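You operate a simulated robot arm through the tools that you are given. There is no shell and no other tool. Be economical: measure what you need, move in short steps, check, and stop when the job is done.

Carry out the task below with a simulated robot arm. There is one attempt and no reset: what you move stays moved.

## Task
Wipe the green splash off the beige card and lay it on the wire rack.
Fine: wipe it on the rubber rest with the white rag, damped on the sponge dish; rag back. Keep your fingers off the wet splash. What is to be rubbed or washed off counts as gone when no trace of it is left.

The check looks at the end state, three seconds after you hand in, the way a careful person would. Anything else that was tipped, shoved, dropped, spilled or broken makes it a failure.

## Robot
A 6-joint arm with a two-finger parallel gripper, fixed in place. Base frame: the origin is at the foot of the arm, x ahead of it, y to its left, z up; the work surface is at about z = 900. Lengths are in mm, angles in degrees, forces in N, time in s.
With the tool pointing down near the work surface it reaches from about 140 to 820 mm from the base axis. Its first joint turns from -166.0 to 166.0 degrees. Payload 3.91 kg.
The TCP is the grasp point between the finger pads, 30 mm short of the fingertips. In the tool frame z runs along the fingers and y along their closing line. The gripper opens to 110 mm. The fingers are 20 mm wide and 10 mm thick; the gripper's body (48 by 112 mm) begins 55 mm behind the TCP.
Orientation is told as [roll, pitch, yaw] about the base's x, y, z axes, in that order, counted from this pose: with the fingers straight down and closing along the base's y, the tool's x points along the base's -x, its y along +y and its z along -z.

## Interface
- The arm moves only by the tool drive_tool. Its argument "motion" is a list of rows, each an object of numbers (a shift or turn left out is 0, a gripper value left out holds the last): "dx", "dy", "dz": the shift along the tool's x, y, z in mm; "ax", "ay", "az": the turn, a rotation vector about the tool's x, y, z in rad; "grip": the finger opening in mm, from 0 to 110. In form: [{"dx": .., "dy": .., "dz": .., "ax": .., "ay": .., "az": .., "grip": ..}, ...]. A call has 1 to 12 rows; each row is the pose to reach, as a shift and turn from the pose commanded when the call began, along the tool's axes at that moment. Rows are played at 5 a second. More than 50 mm and 8.6 degrees between two rows, or a gripper value outside its range, and nothing of the call is played. A pose out of reach is approached as far as the arm can. The call stops where the force on the tool passes 90 N (or 10 N more than at its start, if that is more) or the arm is blocked; 0.2 s more then pass. The fingers move at their own pace (about 108 mm/s each) and stop on an object; they squeeze with about 42 N. The grip force told is the motor's: it shows also when the fingers shut on nothing. Time passes only in rows, and 0.2 s behind the last, so rows that repeat a pose let the fingers close. The reply holds the time, the measured pose of the TCP, the force on the tool along the base axes, the opening and the grip force, in the units named above and with some noise, with the torque about the TCP (base axes, N m) and any sound that the robot's microphone picked up, and new pictures: "views" is both (left out), scene, wrist or none.
- Cameras (640 x 400 px; columns grow to the right, rows downward): "scene" is fixed at [397.4, -496.4, 1499.9]; the picture's right is [0.83, 0.56, 0.00], its down [0.52, -0.77, -0.37] and it looks along [-0.21, 0.31, -0.93] (base axes); focal length 305 px, centre (320, 200). "wrist" rides on the gripper at [77, 7, -114] in the tool frame; the picture's right is [-0.09, 1.00, 0.00], its down [-0.80, -0.07, -0.59] and it looks along [-0.59, -0.05, 0.80] (tool axes); focal length 270 px, centre (320, 200). There is no depth. A picture from a camera that has moved, and an enlarged one, comes with that camera's place and axes in the base frame and with its lens. The place of the scene camera against the robot may be out by one fixed shift of up to 18 mm in any direction.
- raise_lower(by): slides the trunk up (or, below 0, down) by that many mm; the arm rides with it, the base frame stays. It gives what a move gives, with no picture.
- inspect(camera, box): a new picture of the part [left, top, right, bottom] of that camera's present view, enlarged. It takes no simulated time.
- job_done(): hands the job in; it is judged then, once.

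Go step by step. Nothing tells you positions but the pictures and the camera data: compare them with the known pose of the tool, close in by small moves and look again before you grip or let go. The budget is 120 turns and 200 pictures, counting those below and the enlarged ones. Unless the task says otherwise, let go and move clear before handing in, and close with one line.

The tools are called after "Request:" by a JSON object that holds its "op" and its "data". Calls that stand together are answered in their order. drive_tool: Moves the arm, as the interface text tells. Its arguments: {"type":"object","properties":{"motion":{"type":"array"},"views":{"type":"string","enum":["both","scene","wrist","none"]}},"required":["motion"]} The other tools are called the same way: raise_lower (by) slides the trunk up or down; inspect (camera, box) takes an enlarged picture of a part of a camera's view; job_done () hands the job in.

At the start:

```text
t: 0.0
position: [241.2, -365.0, 1198.5]
tool_rot: [0.1, 0.0, 0.0]
wrist_force: [-0.3, 0.3, 1.0]
wrist_torque: [-0.01, -0.03, -0.02]
finger_gap: 109.7
grip_force: 0.1
trunk travel left (down, up): [-425.0, 115.0]
```

scene: 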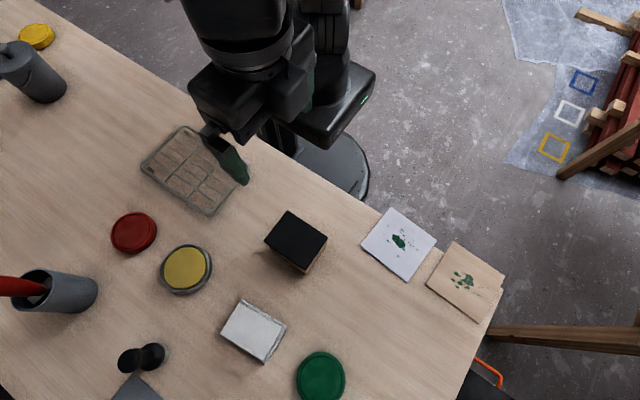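
wrist: 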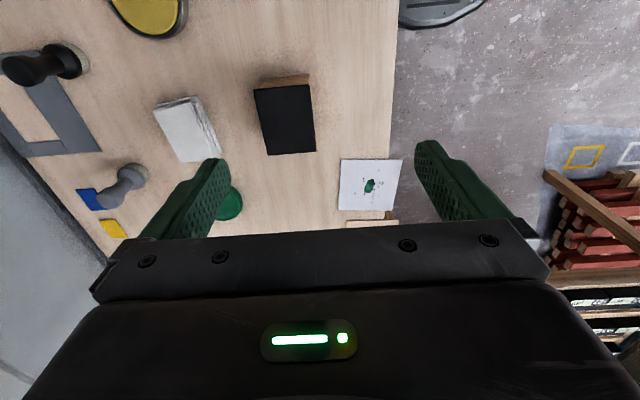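

I see a beige card and a white one, both with green splashes, at the right table edge. There is also a black-topped block, a white rag, a yellow sponge dish and a wire rack. I'll look closer before moving.

Request:
{"op": "inspect", "data": {"camera": "scene", "box": [340, 190, 520, 330]}}

Request:
{"op": "inspect", "data": {"camera": "scene", "box": [200, 200, 360, 400]}}

Request:
{"op": "inspect", "data": {"camera": "scene", "box": [90, 110, 260, 310]}}

```text
2.86 times, centred on (430, 260) of scene
camera zoom: at [397.4, -496.4, 1499.9], right [0.83, 0.56, 0.0], down [0.52, -0.77, -0.37], along [-0.21, 0.31, -0.93], focal length 870 px, centre (6, 29)
```

zoom: 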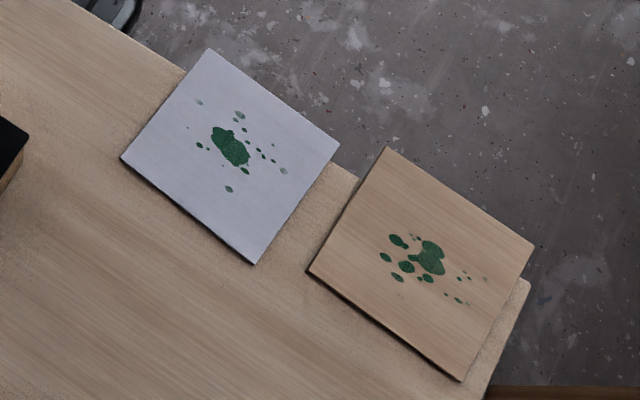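

```text
2.00 times, centred on (280, 300) of scene
camera zoom: at [397.4, -496.4, 1499.9], right [0.83, 0.56, 0.0], down [0.52, -0.77, -0.37], along [-0.21, 0.31, -0.93], focal length 609 px, centre (400, 0)
```

zoom: 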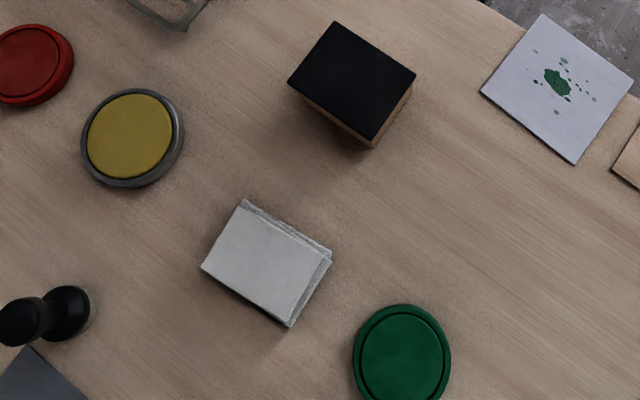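

```text
2.00 times, centred on (175, 210) of scene
camera zoom: at [397.4, -496.4, 1499.9], right [0.83, 0.56, 0.0], down [0.52, -0.77, -0.37], along [-0.21, 0.31, -0.93], focal length 609 px, centre (610, 180)
```

zoom: 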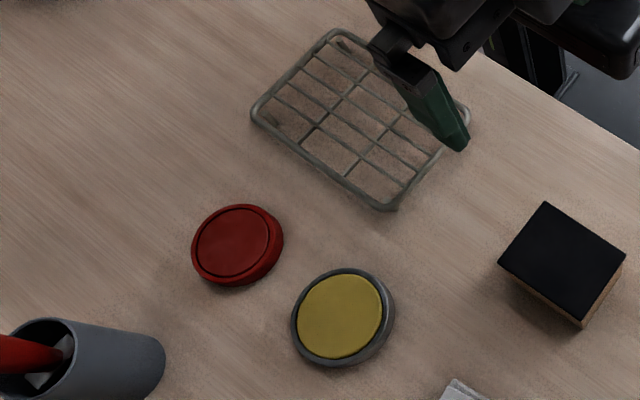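

Wrist camera data are exact, so I'll zoom into its view to calibrate the block, rag and cards.

Request:
{"op": "inspect", "data": {"camera": "wrist", "box": [140, 60, 340, 185]}}

Request:
{"op": "inspect", "data": {"camera": "wrist", "box": [310, 130, 430, 230]}}

```text
3.20 times, centred on (240, 122) of wrist
camera zoom: at [165.3, -357.7, 1313.1], right [0.09, 1.0, 0.0], down [0.8, -0.07, 0.59], along [0.59, -0.05, -0.8], focal length 865 px, centre (576, 448)
```

zoom: 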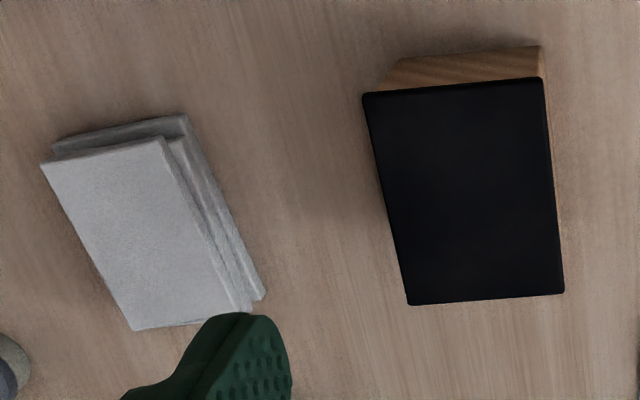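

```text
4.00 times, centred on (370, 180) of wrist
camera zoom: at [165.3, -357.7, 1313.1], right [0.09, 1.0, 0.0], down [0.8, -0.07, 0.59], along [0.59, -0.05, -0.8], focal length 1081 px, centre (120, 280)
```

zoom: 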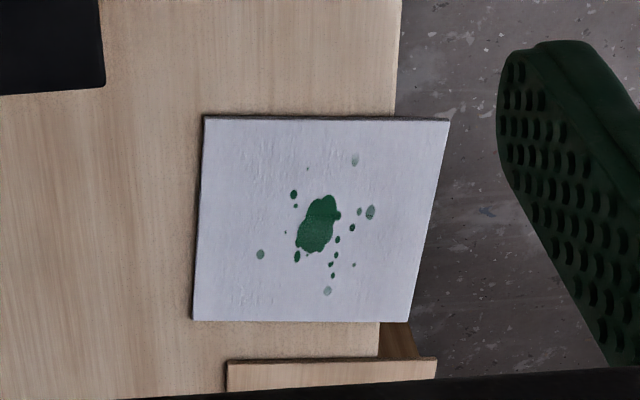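

Estimates: white card ≈(441,-292), beige ≈(586,-280) overhanging the table edge at y≈-250, block top around z 955-980 at ≈(290,-412), rag ≈(307,-575). I move to view the beige card closely.

Request:
{"op": "drive_tool", "data": {"motion": [{"dx": -35, "dy": 14, "dz": 16}, {"dx": -70, "dy": 28, "dz": 32}, {"dx": -105, "dy": 42, "dz": 48}, {"dx": -140, "dy": 56, "dz": 64}, {"dx": -175, "dy": 70, "dz": 80}, {"dx": -209, "dy": 84, "dz": 98}, {"dx": -209, "dy": 84, "dz": 98}]}}

```text
t: 1.6
position: [450.5, -282.5, 1097.8]
tool_rot: [0.0, 0.0, 0.0]
wrist_force: [0.3, 0.3, -0.2]
wrist_torque: [0.02, 0.06, -0.02]
finger_gap: 109.9
grip_force: 0.1
trunk travel left (down, up): [-425.0, 115.0]
camera wrist: at [373.7, -274.7, 1211.4], right [0.09, 1.0, 0.0], down [0.8, -0.07, 0.59], along [0.59, -0.05, -0.8], focal length 270 px, centre (320, 200)
```

scene: 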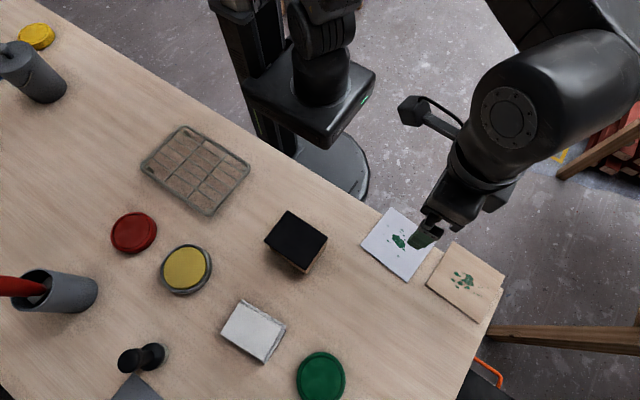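
wrist: 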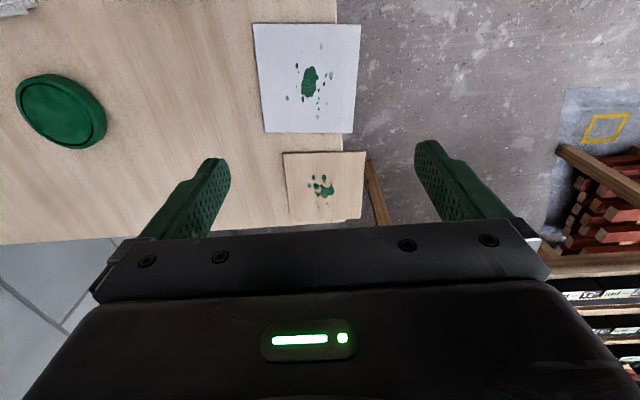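

Request:
{"op": "inspect", "data": {"camera": "wrist", "box": [270, 135, 390, 235]}}

```text
4.00 times, centred on (330, 185) of wrist
camera zoom: at [373.7, -274.7, 1211.4], right [0.09, 1.0, 0.0], down [0.8, -0.07, 0.59], along [0.59, -0.05, -0.8], focal length 1081 px, centre (280, 260)
```

zoom: 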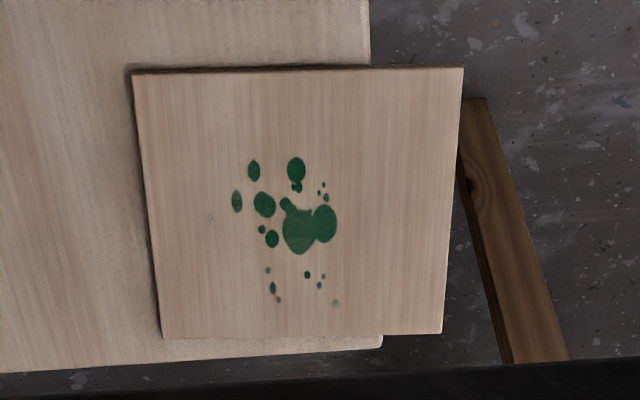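

The beige card measures ≈109×104 mm, centre (581,-285), yaw about -3°, and overhangs the table edge (y≈-259) by 26 mm. I turn the tool horizontal, fingers pointing to -y, well off the table.

Request:
{"op": "drive_tool", "data": {"motion": [{"dx": -12, "dy": 12, "ax": 0.1428}, {"dx": -24, "dy": 24, "ax": 0.2856}, {"dx": -36, "dy": 36, "ax": 0.4284}, {"dx": -49, "dy": 48, "ax": 0.5712}, {"dx": -61, "dy": 60, "ax": 0.714}, {"dx": -73, "dy": 72, "ax": 0.8568}, {"dx": -85, "dy": 84, "ax": 0.9996}, {"dx": -97, "dy": 96, "ax": 1.1424}, {"dx": -110, "dy": 108, "ax": 1.2852}, {"dx": -122, "dy": 120, "ax": 1.428}, {"dx": -134, "dy": 132, "ax": 1.5708}, {"dx": -134, "dy": 132, "ax": 1.5708}], "views": "both"}}

```text
t: 4.2
position: [585.3, -148.6, 1101.5]
tool_rot: [-90.1, 0.0, 0.0]
wrist_force: [-0.9, 0.0, -1.2]
wrist_torque: [0.02, -0.02, 0.03]
finger_gap: 110.2
grip_force: 0.0
trunk travel left (down, up): [-425.0, 115.0]
camera wrist: at [508.3, -33.8, 1093.3], right [0.09, 0.0, -1.0], down [0.8, 0.59, 0.07], along [0.59, -0.8, 0.05], focal length 270 px, centre (320, 200)
```

scene: 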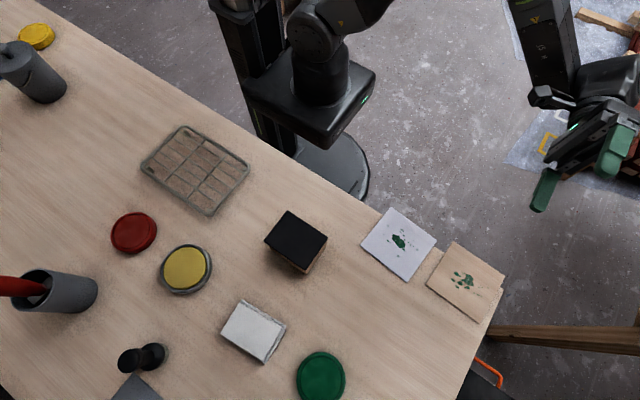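
wrist: 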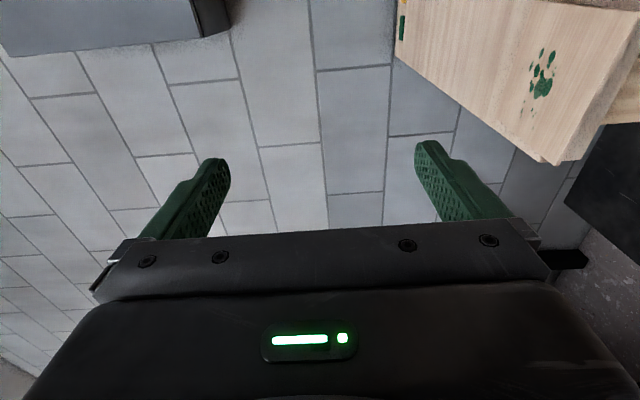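

Tool is horizontal as wanted. I lower beside the card, off the table, with the small yaw, then look.

Request:
{"op": "drive_tool", "data": {"motion": [{"dy": 40, "ay": 0.02, "grip": 60}, {"dy": 80, "ay": 0.04}, {"dy": 120, "ay": 0.055}, {"dy": 160, "ay": 0.055}, {"dy": 197, "ay": 0.055}, {"dy": 197, "ay": 0.055}], "views": "both"}}

Request:
{"op": "inspect", "data": {"camera": "wrist", "box": [240, 60, 400, 200]}}

```text
t: 5.6
position: [586.1, -144.4, 902.6]
tool_rot: [-89.9, 0.0, -3.3]
wrist_force: [0.3, 0.0, -0.4]
wrist_torque: [-0.03, -0.01, -0.04]
finger_gap: 60.1
grip_force: 0.1
trunk travel left (down, up): [-425.0, 115.0]
camera wrist: at [515.8, -25.6, 895.0], right [0.09, -0.01, -1.0], down [0.83, 0.55, 0.07], along [0.55, -0.84, 0.05], focal length 270 px, centre (320, 200)
```

scene: 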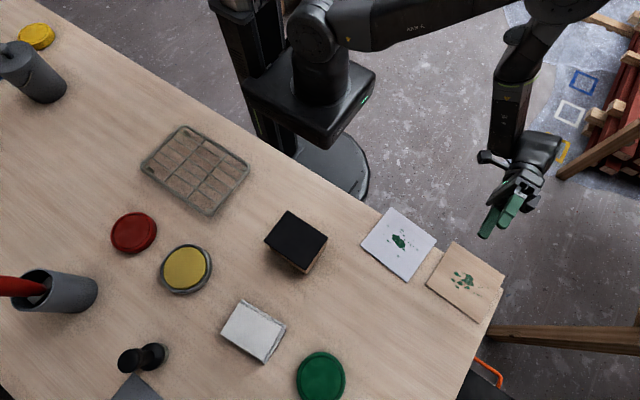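
wrist: 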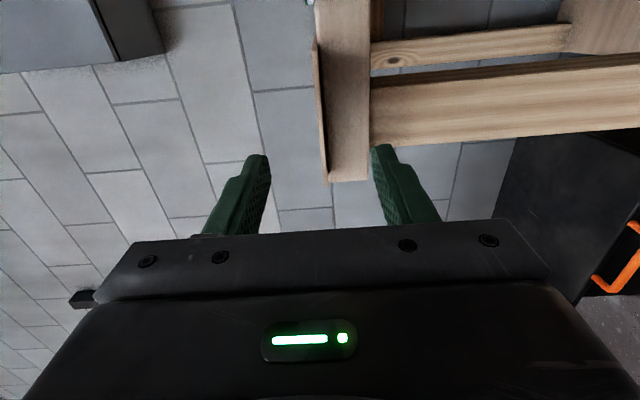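

```text
2.86 times, centred on (320, 130) of wrist
camera zoom: at [515.8, -25.6, 895.0], right [0.09, -0.01, -1.0], down [0.83, 0.55, 0.07], along [0.55, -0.84, 0.05], focal length 772 px, centre (320, 400)
```

zoom: 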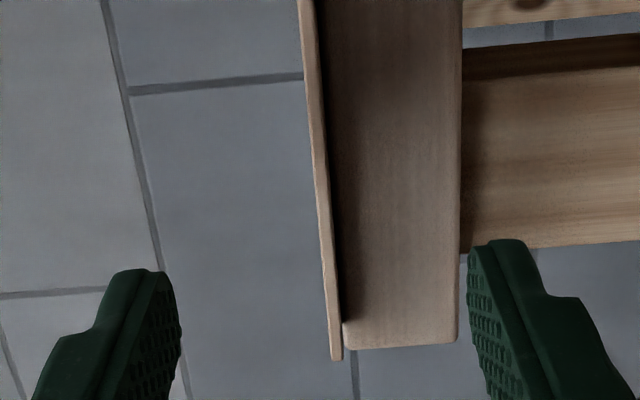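

The card shows edge-on, its mid-plane at z≈902.5, matching the tool height. I advance so the fingertips straddle the overhang about 21 mm deep, stopping short of the table edge.

Request:
{"op": "drive_tool", "data": {"motion": [{"dz": 20, "dx": -1}, {"dz": 40, "dx": -2}, {"dz": 60, "dx": -2.5}, {"dz": 72, "dx": -2.5}, {"dz": 79, "dx": -2.5}, {"dz": 79, "dx": -2.5}], "views": "both"}}

Request:
{"op": "inspect", "data": {"camera": "wrist", "box": [220, 110, 420, 235]}}

```text
t: 7.0
position: [583.0, -229.2, 904.7]
tool_rot: [-90.1, 0.0, -3.2]
wrist_force: [0.7, -0.2, -0.1]
wrist_torque: [0.02, 0.02, 0.04]
finger_gap: 59.8
grip_force: 0.0
trunk travel left (down, up): [-425.0, 115.0]
camera wrist: at [513.0, -109.5, 895.9], right [0.09, 0.0, -1.0], down [0.83, 0.55, 0.07], along [0.55, -0.84, 0.05], focal length 270 px, centre (320, 200)
```

scene: 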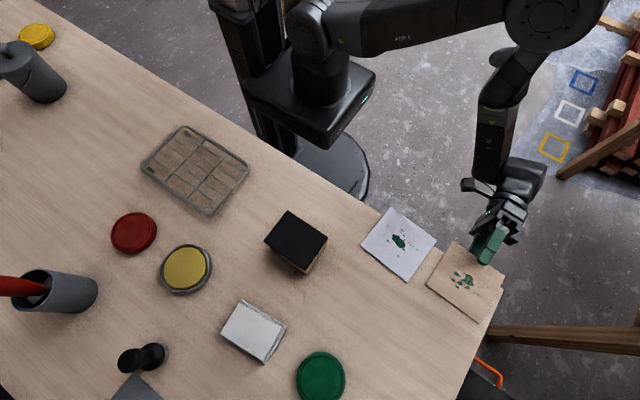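
wrist: 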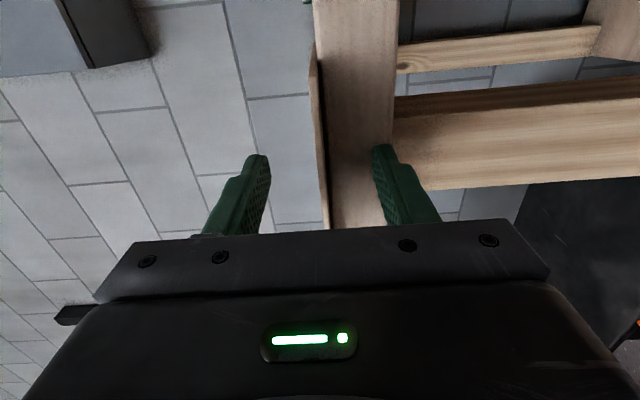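

```text
3.20 times, centred on (320, 172) of wrist
camera zoom: at [513.0, -109.5, 895.9], right [0.09, 0.0, -1.0], down [0.83, 0.55, 0.07], along [0.55, -0.84, 0.05], focal length 865 px, centre (320, 288)
```

zoom: 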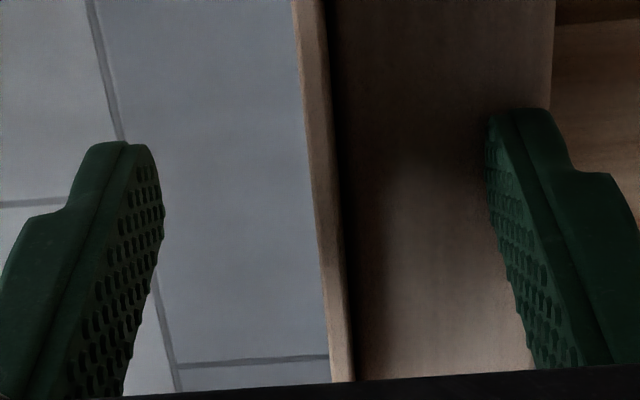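

Fingers straddle the card centrally but are slightly deep. I back off 4 mm and close.

Request:
{"op": "drive_tool", "data": {"motion": [{"dz": -4, "dy": -0.6}, {"dz": -4, "dy": -0.6, "grip": 30}, {"dz": -4, "dy": -0.6, "grip": 12}, {"dz": -4, "dy": -0.6, "grip": 0}, {"dz": -4, "dy": -0.6, "grip": 0}, {"dz": -4, "dy": -0.6, "grip": 0}], "views": "both"}}

```text
t: 8.4
position: [582.7, -224.2, 903.7]
tool_rot: [-90.0, 0.0, -3.2]
wrist_force: [0.0, -0.4, 0.1]
wrist_torque: [0.03, 0.01, 0.01]
finger_gap: 2.5
grip_force: 42.1
trunk travel left (down, up): [-425.0, 115.0]
camera wrist: at [512.4, -104.8, 896.7], right [0.09, 0.0, -1.0], down [0.83, 0.55, 0.07], along [0.55, -0.84, 0.05], focal length 270 px, centre (320, 200)
```

scene: 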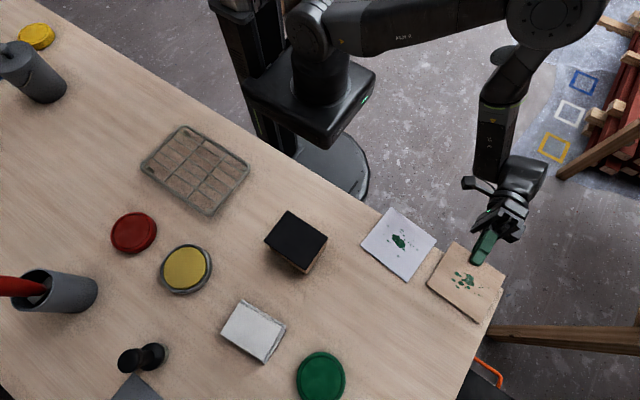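
wrist: 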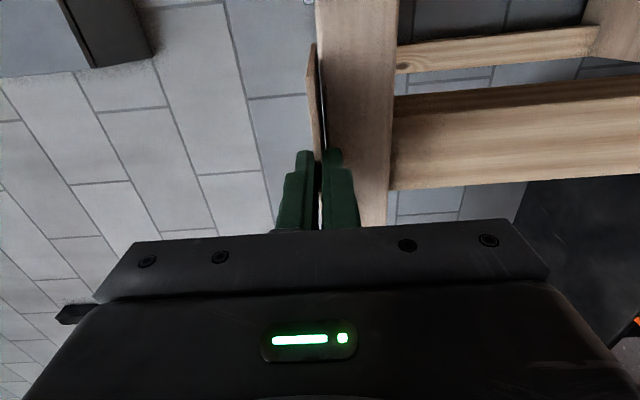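

Card gripped (2.5 mm). I lift straight up and check.

Request:
{"op": "drive_tool", "data": {"motion": [{"dy": -10}, {"dy": -30}, {"dy": -70}, {"dy": -110}, {"dy": -150}, {"dy": -150}], "views": "both"}}

```text
t: 9.8
position: [583.0, -223.9, 1052.7]
tool_rot: [-89.9, 0.0, -3.2]
wrist_force: [-0.7, 0.1, 0.3]
wrist_torque: [0.01, 0.03, -0.02]
finger_gap: 2.7
grip_force: 42.1
trunk travel left (down, up): [-425.0, 115.0]
camera wrist: at [512.3, -105.3, 1045.7], right [0.09, 0.0, -1.0], down [0.83, 0.55, 0.07], along [0.55, -0.84, 0.05], focal length 270 px, centre (320, 200)
```

scene: 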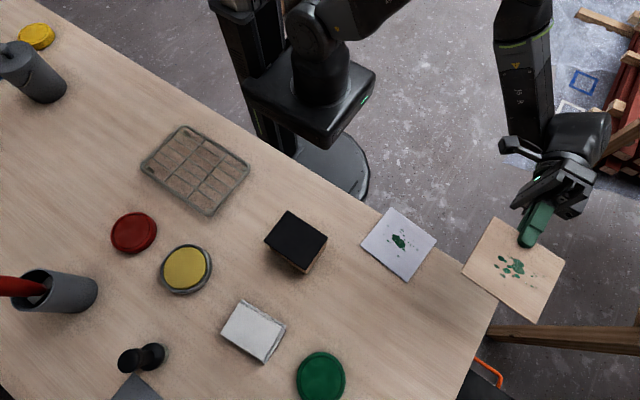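
wrist: 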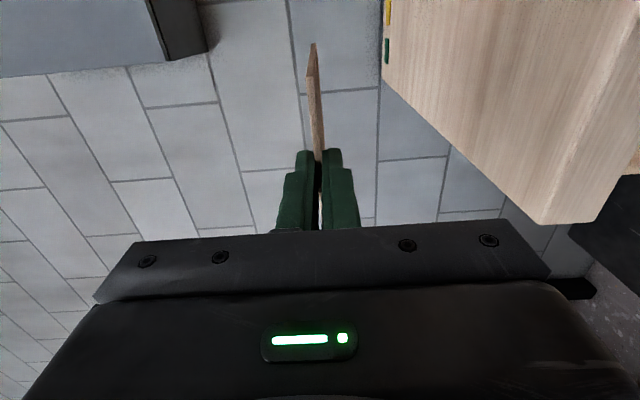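

Card holds level. I carry it toward the block, stopping short of it to measure the block's height in profile.

Request:
{"op": "drive_tool", "data": {"motion": [{"dx": 40, "dz": 8, "ay": -0.01}, {"dx": 80, "dz": 16, "ay": -0.02}, {"dx": 120, "dz": 24, "ay": -0.03}, {"dx": 160, "dz": 28, "ay": -0.04}, {"dx": 200, "dz": 28, "ay": -0.055}, {"dx": 240, "dz": 28, "ay": -0.055}, {"dx": 286, "dz": 28, "ay": -0.055}, {"dx": 286, "dz": 28, "ay": -0.055}], "views": "both"}}

```text
t: 11.6
position: [296.0, -237.5, 1056.5]
tool_rot: [-90.1, 0.0, 0.1]
wrist_force: [-0.2, -0.6, -0.2]
wrist_torque: [0.0, -0.02, 0.02]
finger_gap: 2.6
grip_force: 41.4
trunk travel left (down, up): [-425.0, 115.0]
camera wrist: at [220.0, -122.0, 1048.2], right [0.09, 0.0, -1.0], down [0.8, 0.59, 0.07], along [0.59, -0.8, 0.05], focal length 270 px, centre (320, 200)
```

scene: 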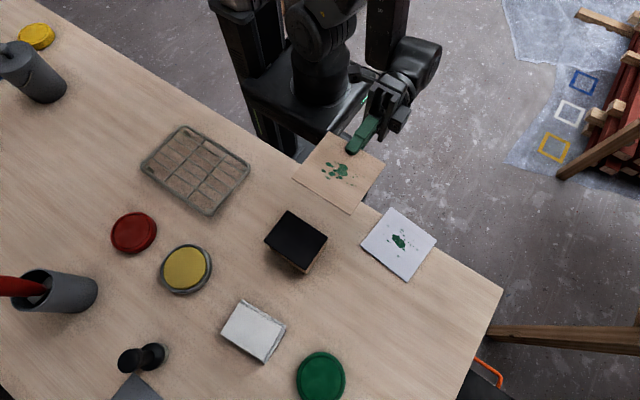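
wrist: 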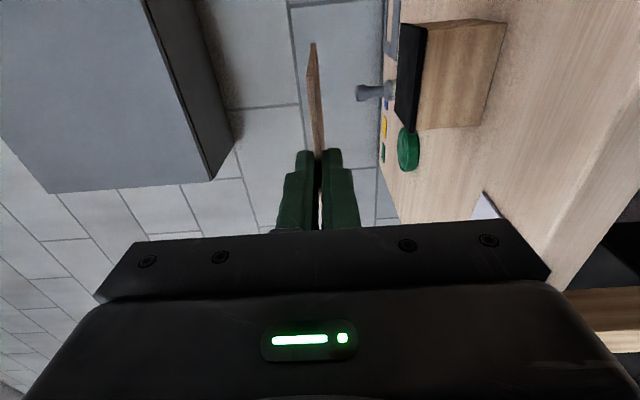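

Request:
{"op": "inspect", "data": {"camera": "wrist", "box": [300, 0, 540, 170]}}

Request:
{"op": "inspect", "data": {"camera": "scene", "box": [250, 120, 410, 290]}}

```text
2.35 times, centred on (420, 85) of wrist
camera zoom: at [220.0, -122.0, 1048.2], right [0.09, 0.0, -1.0], down [0.8, 0.59, 0.07], along [0.59, -0.8, 0.05], focal length 636 px, centre (85, 471)
```

zoom: 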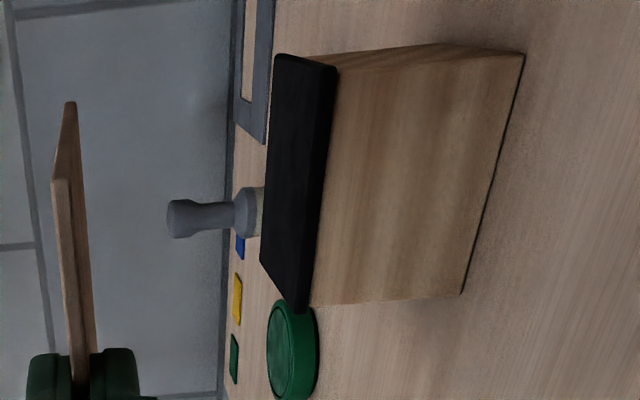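

```text
2.35 times, centred on (330, 205) of scene
camera zoom: at [397.4, -496.4, 1499.9], right [0.83, 0.56, 0.0], down [0.52, -0.77, -0.37], along [-0.21, 0.31, -0.93], focal length 717 px, centre (296, 188)
```

zoom: 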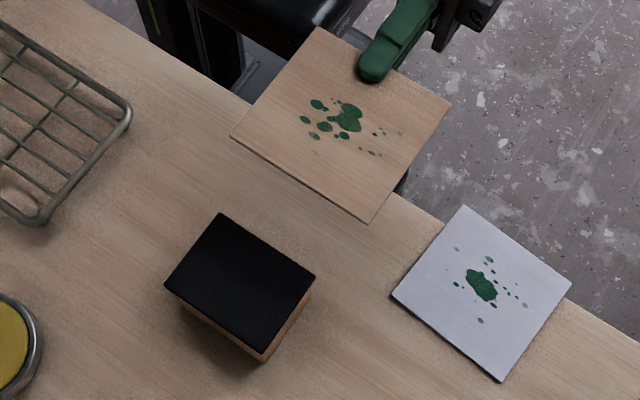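

Block: x≈247–332, y≈-445…-377, top z≈968. I'll put the card offset so the splash lies over the rest and the lower finger stays clear of it (TCP ≈(278,-341)); first to a hover about 15 mm above.

Request:
{"op": "drive_tool", "data": {"motion": [{"dx": 5, "dz": 30}, {"dx": 10, "dz": 60}, {"dx": 18, "dz": 90}, {"dx": 18, "dz": 104}, {"dx": 18, "dz": 104, "dy": 35}, {"dx": 18, "dz": 104, "dy": 68}, {"dx": 18, "dz": 104, "dy": 68}], "views": "both"}}

Request:
{"op": "inspect", "data": {"camera": "wrist", "box": [240, 20, 440, 180]}}

Request:
{"op": "inspect", "data": {"camera": "scene", "box": [230, 150, 370, 290]}}

```text
t: 13.2
position: [279.3, -342.7, 985.5]
tool_rot: [-90.0, 0.0, 0.0]
wrist_force: [-0.2, -0.4, -0.4]
wrist_torque: [0.01, 0.01, -0.02]
finger_gap: 2.8
grip_force: 42.1
trunk travel left (down, up): [-425.0, 115.0]
camera wrist: at [202.6, -226.9, 978.1], right [0.09, 0.0, -1.0], down [0.8, 0.59, 0.07], along [0.59, -0.8, 0.05], focal length 270 px, centre (320, 200)
```

scene: 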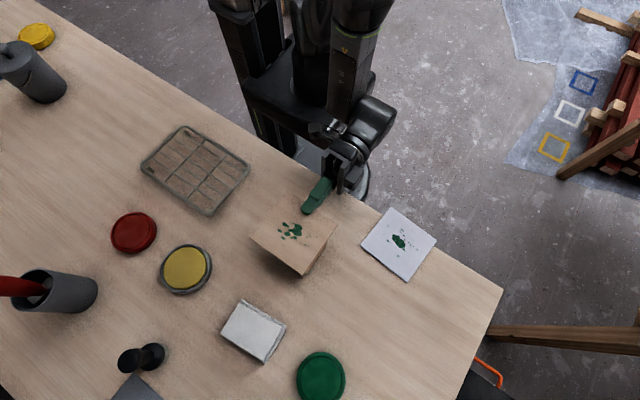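
wrist: 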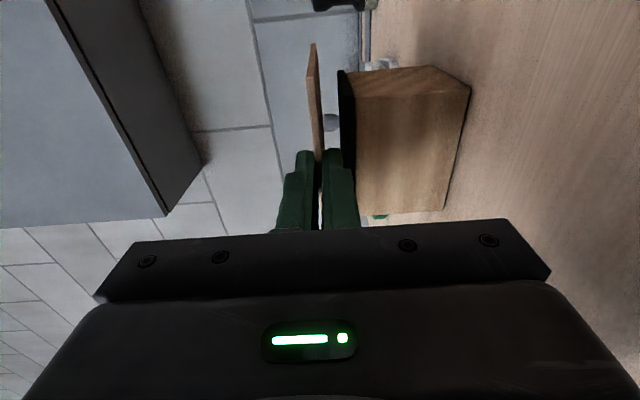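

```text
2.50 times, centred on (340, 100) of wrist
camera zoom: at [202.6, -226.9, 978.1], right [0.09, 0.0, -1.0], down [0.8, 0.59, 0.07], along [0.59, -0.8, 0.05], focal length 676 px, centre (270, 450)
```

zoom: 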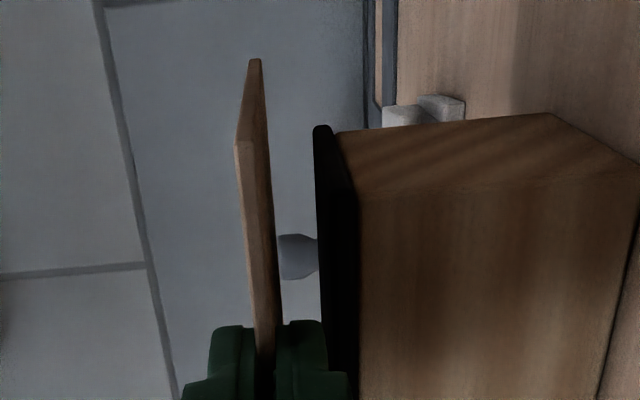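

```text
2.86 times, centred on (300, 220) of scene
camera zoom: at [397.4, -496.4, 1499.9], right [0.83, 0.56, 0.0], down [0.52, -0.77, -0.37], along [-0.21, 0.31, -0.93], focal length 870 px, centre (377, 143)
```

zoom: 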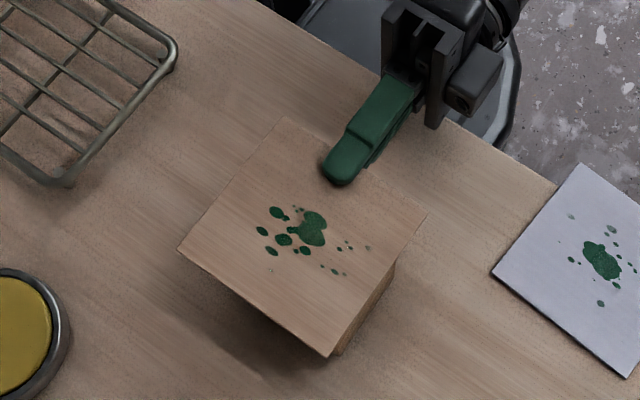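

Card hovers about 15 mm above the rest, with the lower finger just outside the block. I lower it slowly.

Request:
{"op": "drive_tool", "data": {"motion": [{"dy": 4}, {"dy": 8}, {"dy": 11}, {"dy": 13}, {"dy": 13}], "views": "wrist"}}

Request:
{"op": "inspect", "data": {"camera": "wrist", "box": [260, 30, 400, 180]}}

```text
t: 14.4
position: [278.2, -340.1, 973.5]
tool_rot: [-89.9, 0.1, 0.0]
wrist_force: [0.8, 0.2, -0.6]
wrist_torque: [0.01, 0.0, 0.01]
finger_gap: 2.7
grip_force: 41.8
trunk travel left (down, up): [-425.0, 115.0]
camera wrist: at [202.1, -225.3, 966.3], right [0.09, 0.0, -1.0], down [0.8, 0.59, 0.07], along [0.59, -0.8, 0.05], focal length 270 px, centre (320, 200)
```

wrist: 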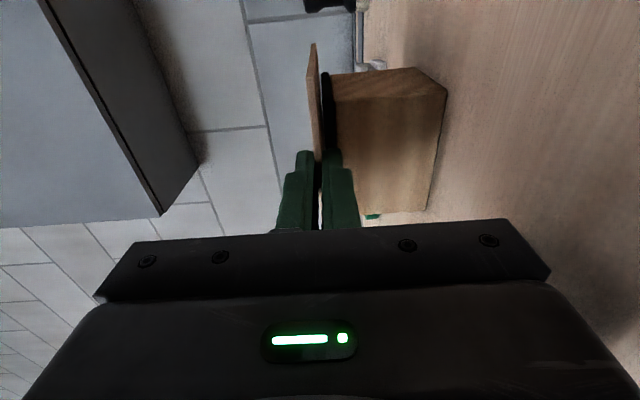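

```text
2.67 times, centred on (330, 105) of wrist
camera zoom: at [202.1, -225.3, 966.3], right [0.09, 0.0, -1.0], down [0.8, 0.59, 0.07], along [0.59, -0.8, 0.05], focal length 721 px, centre (293, 453)
```

zoom: 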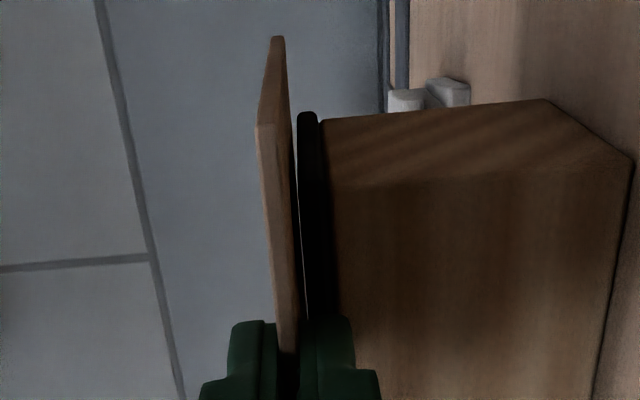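

Request:
{"op": "drive_tool", "data": {"motion": [{"dy": 0.7}, {"dy": 1.4}, {"dy": 2.0}, {"dy": 2.4}, {"dy": 2.4}], "views": "wrist"}}

Request:
{"op": "inspect", "data": {"camera": "wrist", "box": [260, 30, 400, 180]}}

```text
t: 15.6
position: [277.6, -340.1, 972.1]
tool_rot: [-90.2, -0.1, 0.1]
wrist_force: [-0.5, -3.3, 8.6]
wrist_torque: [-0.36, 0.02, -0.03]
finger_gap: 2.8
grip_force: 41.5
trunk travel left (down, up): [-425.0, 115.0]
camera wrist: at [201.3, -225.7, 963.9], right [0.09, 0.0, -1.0], down [0.8, 0.59, 0.07], along [0.59, -0.8, 0.05], focal length 270 px, centre (320, 200)
```

wrist: 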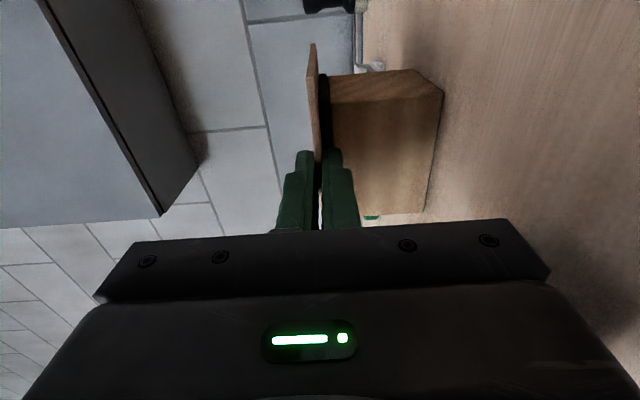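

```text
2.67 times, centred on (330, 105) of wrist
camera zoom: at [201.3, -225.7, 963.9], right [0.09, 0.0, -1.0], down [0.8, 0.59, 0.07], along [0.59, -0.8, 0.05], focal length 721 px, centre (293, 453)
```

zoom: 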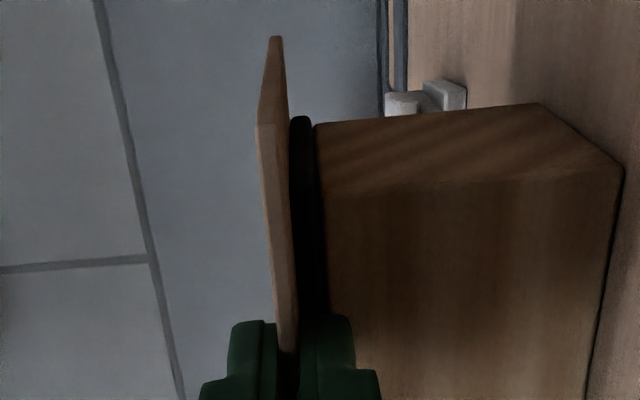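

Contact (8.6 N), card flat on the rest. I open the fingers and back straight out.

Request:
{"op": "drive_tool", "data": {"motion": [{"grip": 10}, {"grip": 30}, {"grip": 40}, {"grip": 40}, {"dz": -15}, {"dz": -35}, {"dz": -70}, {"dz": -110}, {"dz": -110}], "views": "both"}}

Request:
{"op": "inspect", "data": {"camera": "scene", "box": [230, 150, 370, 290]}}

```text
t: 17.6
position: [287.0, -231.0, 970.9]
tool_rot: [-90.2, -1.3, -0.1]
wrist_force: [-0.3, -0.5, 0.5]
wrist_torque: [0.0, 0.01, 0.0]
finger_gap: 40.1
grip_force: 0.0
trunk travel left (down, up): [-425.0, 115.0]
camera wrist: at [210.5, -115.1, 962.0], right [0.11, 0.0, -0.99], down [0.8, 0.59, 0.09], along [0.59, -0.81, 0.07], focal length 270 px, centre (320, 200)
```

scene: 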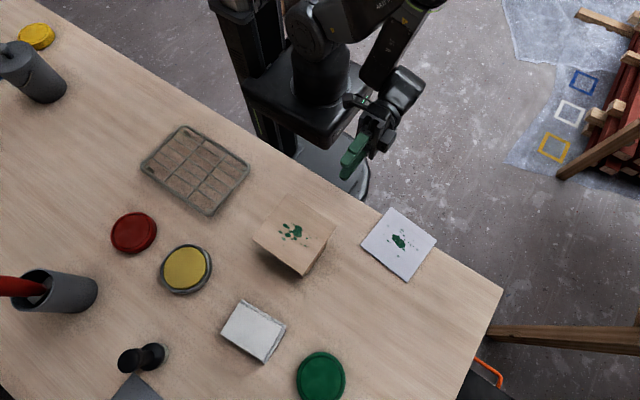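
wrist: 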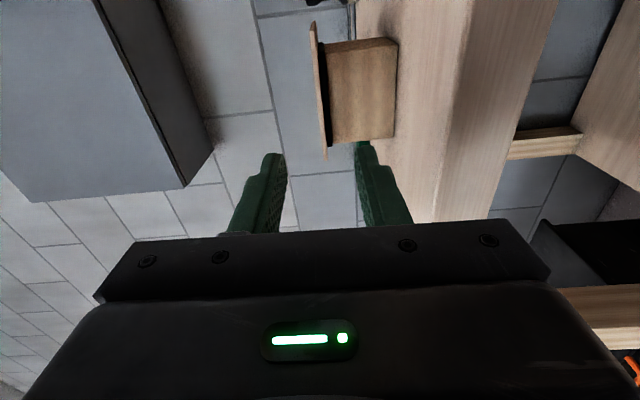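

```text
2.86 times, centred on (300, 220) of scene
camera zoom: at [397.4, -496.4, 1499.9], right [0.83, 0.56, 0.0], down [0.52, -0.77, -0.37], along [-0.21, 0.31, -0.93], focal length 870 px, centre (377, 143)
```

zoom: 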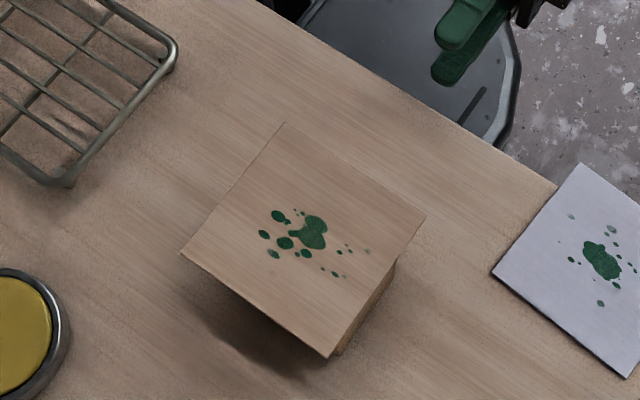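

The card lies level on the rest. Now I back off and up, and turn the tool down again for the rag.

Request:
{"op": "drive_tool", "data": {"motion": [{"dy": -40, "dx": -10}, {"dy": -80, "dx": -25, "ax": -0.14}, {"dy": -110, "dx": -30, "ax": -0.28}, {"dy": -130, "dx": -30, "ax": -0.42}, {"dy": -140, "dx": -30, "ax": -0.56}, {"dy": -140, "dx": -30, "ax": -0.7}, {"dy": -140, "dx": -30, "ax": -0.84}, {"dy": -140, "dx": -30, "ax": -0.98}, {"dy": -140, "dx": -30, "ax": -1.12}, {"dy": -140, "dx": -30, "ax": -1.26}, {"dy": -140, "dx": -30, "ax": -1.41}, {"dy": -140, "dx": -30, "ax": -1.5556}], "views": "scene"}}

```text
t: 20.2
position: [308.1, -231.5, 1111.3]
tool_rot: [-0.7, 0.0, -0.1]
wrist_force: [0.5, 0.1, -0.1]
wrist_torque: [0.02, 0.02, -0.02]
finger_gap: 40.1
grip_force: 0.0
trunk travel left (down, up): [-425.0, 115.0]
```

scene: 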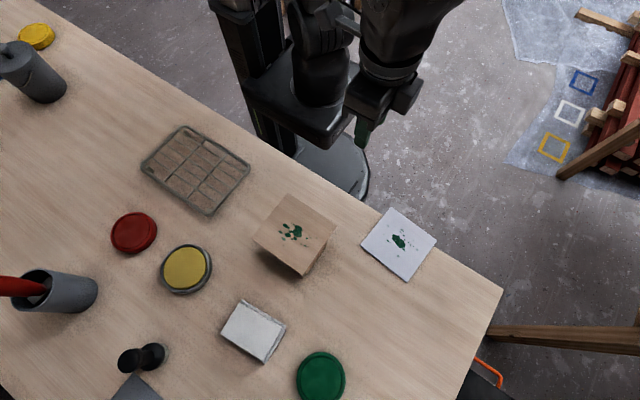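

Request:
{"op": "drive_tool", "data": {"motion": [{"dx": 16, "dy": -41, "ax": -0.012, "grip": 90}, {"dx": 32, "dy": -82, "ax": -0.012}, {"dx": 48, "dy": -123, "ax": -0.012}, {"dx": 64, "dy": -164, "ax": -0.012}, {"dx": 80, "dy": -205, "ax": -0.012}, {"dx": 96, "dy": -246, "ax": -0.012}, {"dx": 112, "dy": -287, "ax": -0.012}, {"dx": 128, "dy": -329, "ax": -0.012}, {"dx": 128, "dy": -329, "ax": -0.012}], "views": "both"}}

Request:
{"op": "inspect", "data": {"camera": "wrist", "box": [230, 80, 410, 220]}}

Request:
{"op": "inspect", "data": {"camera": "wrist", "box": [200, 0, 500, 150]}}

```text
t: 22.2
position: [176.4, -560.7, 1121.8]
tool_rot: [-0.1, 0.1, -0.1]
wrist_force: [0.9, -0.2, -0.5]
wrist_torque: [-0.02, 0.02, 0.01]
finger_gap: 90.1
grip_force: 0.2
trunk travel left (down, up): [-425.0, 115.0]
camera wrist: at [99.1, -552.1, 1234.9], right [0.09, 1.0, 0.0], down [0.8, -0.07, 0.59], along [0.59, -0.06, -0.8], focal length 270 px, centre (320, 200)
```

scene: 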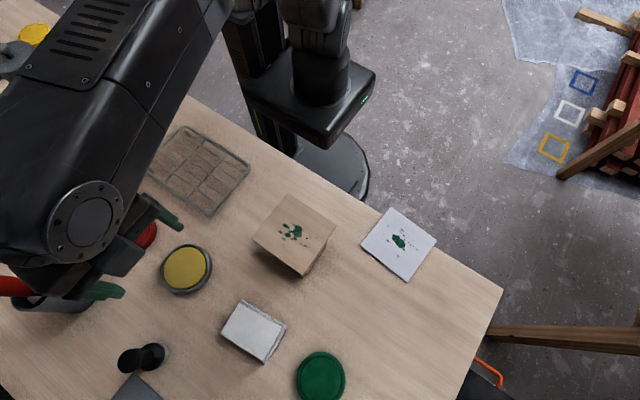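
wrist: 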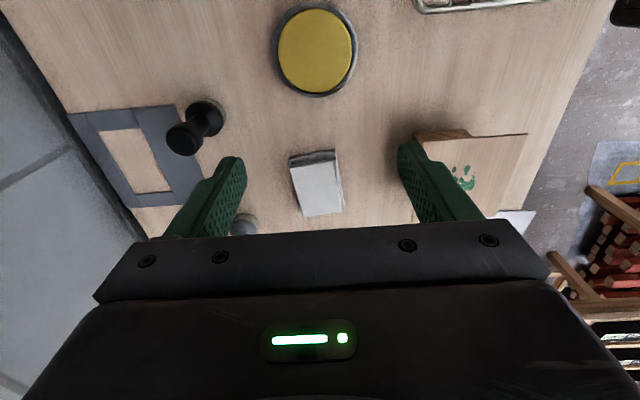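

```text
2.86 times, centred on (320, 150) of wrist
camera zoom: at [99.1, -552.1, 1234.9], right [0.09, 1.0, 0.0], down [0.8, -0.07, 0.59], along [0.59, -0.06, -0.8], focal length 772 px, centre (320, 343)
```

zoom: 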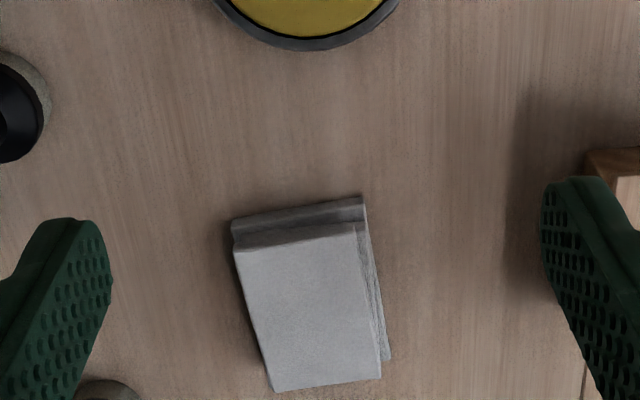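

```text
2.13 times, centred on (350, 75) of wrist
camera zoom: at [99.1, -552.1, 1234.9], right [0.09, 1.0, 0.0], down [0.8, -0.07, 0.59], along [0.59, -0.06, -0.8], focal length 577 px, centre (256, 467)
```

zoom: 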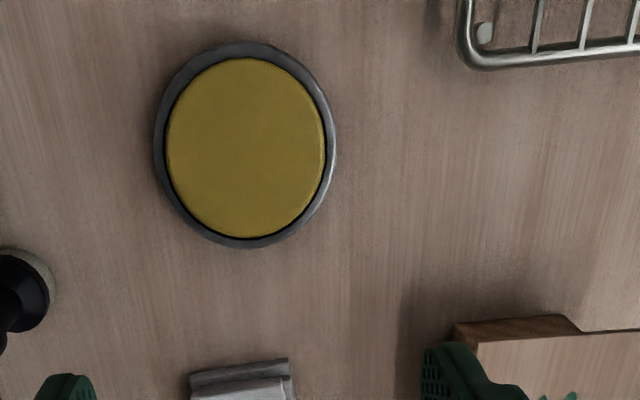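

Rag: centre ≈(309,-576), yaw ≈+5.7°, about 95×65 mm. The sponge centre is ≈(141,-562). I move over the rag, aligned.

Request:
{"op": "drive_tool", "data": {"motion": [{"dx": -40, "dy": -4, "dz": 30, "az": -0.03}, {"dx": -80, "dy": -8, "dz": 60, "az": -0.06}, {"dx": -110, "dy": -12, "dz": 90, "az": -0.1}, {"dx": -132, "dy": -15, "dz": 121, "az": -0.1}, {"dx": -132, "dy": -15, "dz": 135, "az": -0.1}, {"dx": -132, "dy": -15, "dz": 135, "az": -0.1}], "views": "both"}}

Request:
{"op": "inspect", "data": {"camera": "wrist", "box": [210, 110, 450, 250]}}

Request:
{"op": "inspect", "data": {"camera": "scene", "box": [130, 230, 330, 390]}}

```text
refused: row 1 steps farther than a row can; nothing moved
```

```text
2.67 times, centred on (330, 180) of wrist
camera zoom: at [99.1, -552.1, 1234.9], right [0.09, 1.0, 0.0], down [0.8, -0.07, 0.59], along [0.59, -0.06, -0.8], focal length 721 px, centre (293, 253)
```

zoom: 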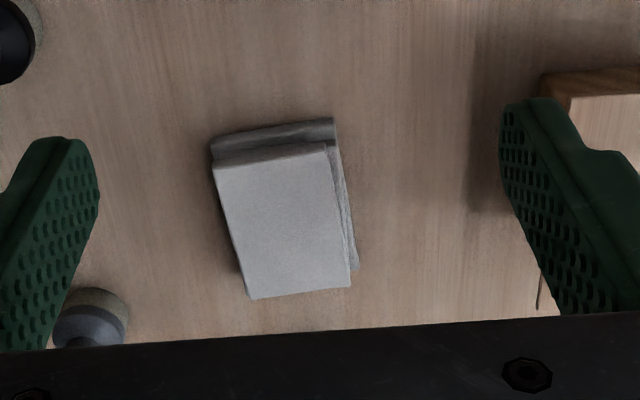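

```text
2.50 times, centred on (230, 310) of scene
camera zoom: at [397.4, -496.4, 1499.9], right [0.83, 0.56, 0.0], down [0.52, -0.77, -0.37], along [-0.21, 0.31, -0.93], focal length 762 px, centre (545, -75)
```

zoom: 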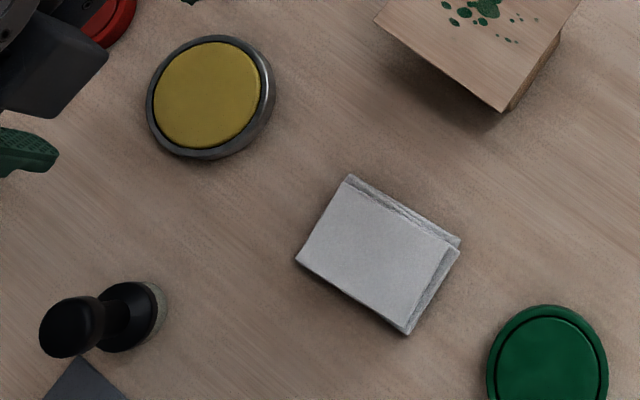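

Step too long; same move in shorter rows.

Request:
{"op": "drive_tool", "data": {"motion": [{"dx": -33, "dy": -4, "dz": 28, "az": -0.03}, {"dx": -66, "dy": -8, "dz": 56, "az": -0.06}, {"dx": -99, "dy": -12, "dz": 84, "az": -0.1}, {"dx": -132, "dy": -15, "dz": 112, "az": -0.1}, {"dx": -132, "dy": -15, "dz": 135, "az": -0.1}, {"dx": -132, "dy": -15, "dz": 135, "az": -0.1}], "views": "both"}}

Request:
{"op": "inspect", "data": {"camera": "wrist", "box": [210, 110, 450, 250]}}

Request:
{"op": "inspect", "data": {"camera": "scene", "box": [130, 230, 330, 390]}}

```text
t: 23.6
position: [312.5, -574.1, 980.4]
tool_rot: [-0.2, 0.0, 5.7]
wrist_force: [-0.1, 0.0, 0.1]
wrist_torque: [-0.04, 0.0, 0.01]
finger_gap: 89.8
grip_force: 0.1
trunk travel left (down, up): [-425.0, 115.0]
camera wrist: at [236.7, -573.4, 1094.8], right [-0.01, 1.0, 0.0], down [0.8, 0.01, 0.59], along [0.59, 0.0, -0.8], focal length 270 px, centre (320, 200)
```

scene: 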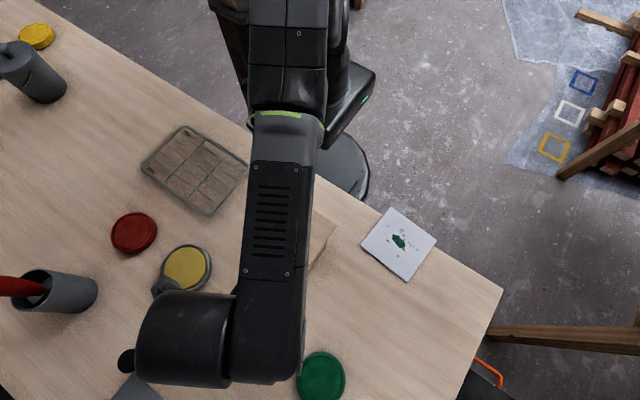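
wrist: 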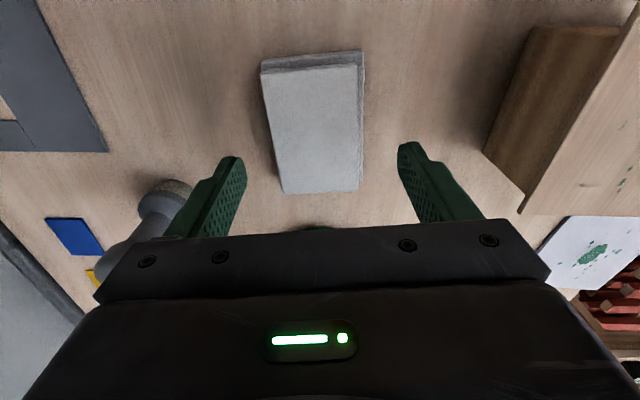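

```text
2.67 times, centred on (330, 180) of wrist
camera zoom: at [236.7, -573.4, 1094.8], right [-0.01, 1.0, 0.0], down [0.8, 0.01, 0.59], along [0.59, 0.0, -0.8], focal length 721 px, centre (293, 253)
```

zoom: 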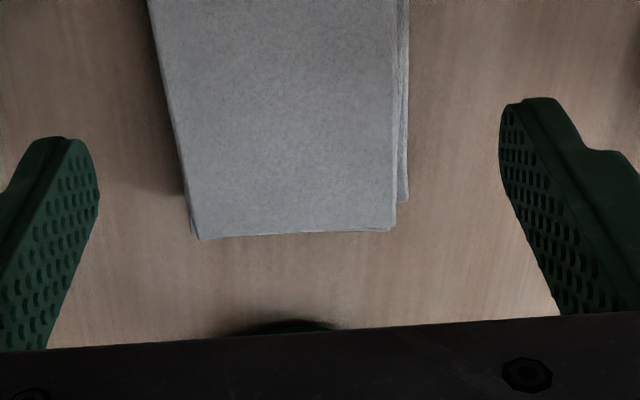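

```text
2.50 times, centred on (230, 310) of scene
camera zoom: at [397.4, -496.4, 1499.9], right [0.83, 0.56, 0.0], down [0.52, -0.77, -0.37], along [-0.21, 0.31, -0.93], focal length 762 px, centre (545, -75)
```

zoom: 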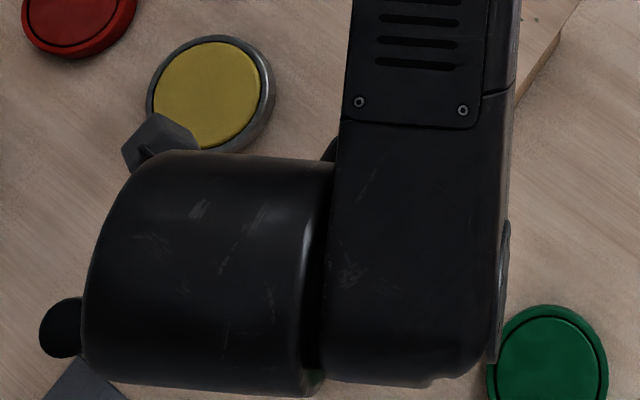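

Centred over the rag within a couple of mm. I lower so fingertips are about 8 mm above the table, checking before closing.

Request:
{"op": "drive_tool", "data": {"motion": [{"dy": -1.5, "dz": 15}, {"dy": -1.5, "dz": 30}, {"dy": -1.5, "dz": 42}, {"dy": -1.5, "dz": 42}], "views": "wrist"}}

Request:
{"op": "inspect", "data": {"camera": "wrist", "box": [190, 0, 460, 230]}}

```text
t: 24.6
position: [315.4, -575.1, 940.6]
tool_rot: [-0.2, 0.0, 5.6]
wrist_force: [-0.2, -0.1, 0.1]
wrist_torque: [0.0, -0.02, -0.01]
finger_gap: 90.2
grip_force: 0.1
trunk travel left (down, up): [-425.0, 115.0]
camera wrist: at [237.1, -575.5, 1054.1], right [-0.01, 1.0, 0.0], down [0.8, 0.01, 0.59], along [0.59, 0.0, -0.8], focal length 270 px, centre (320, 200)
```

wrist: 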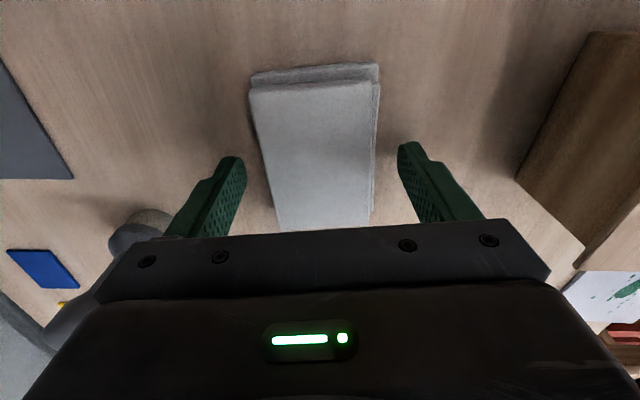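

```text
1.74 times, centred on (325, 115) of wrist
camera zoom: at [237.1, -575.5, 1054.1], right [-0.01, 1.0, 0.0], down [0.8, 0.01, 0.59], along [0.59, 0.0, -0.8], focal length 470 px, centre (311, 348)
```

zoom: 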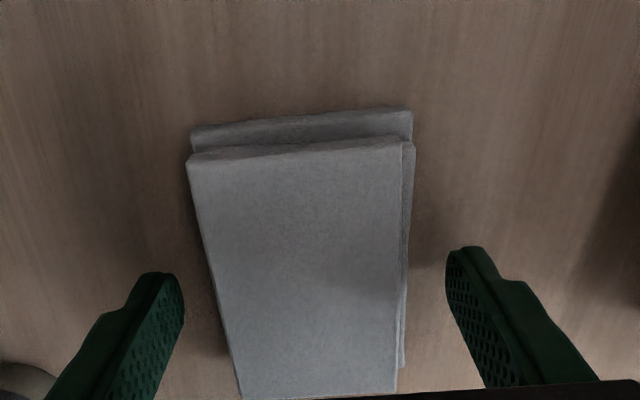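

Request:
{"op": "drive_tool", "data": {"motion": [{"dz": 3}, {"dz": 3, "grip": 70}, {"dz": 3, "grip": 55}, {"dz": 3, "grip": 40}, {"dz": 3, "grip": 30}, {"dz": 3, "grip": 20}, {"dz": 3, "grip": 20}], "views": "wrist"}}

```text
t: 26.2
position: [312.6, -576.5, 936.3]
tool_rot: [-0.2, 0.0, 5.8]
wrist_force: [-0.3, -0.3, -0.1]
wrist_torque: [-0.04, -0.02, 0.0]
finger_gap: 64.2
grip_force: 42.4
trunk travel left (down, up): [-425.0, 115.0]
camera wrist: at [236.0, -575.9, 1050.7], right [-0.01, 1.0, 0.0], down [0.8, 0.01, 0.59], along [0.59, 0.0, -0.8], focal length 270 px, centre (320, 200)
```

wrist: 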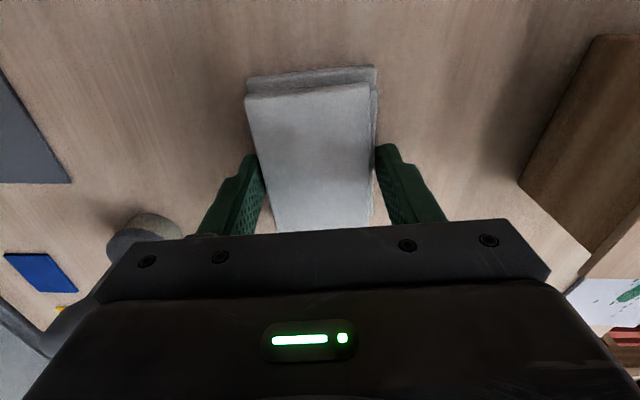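

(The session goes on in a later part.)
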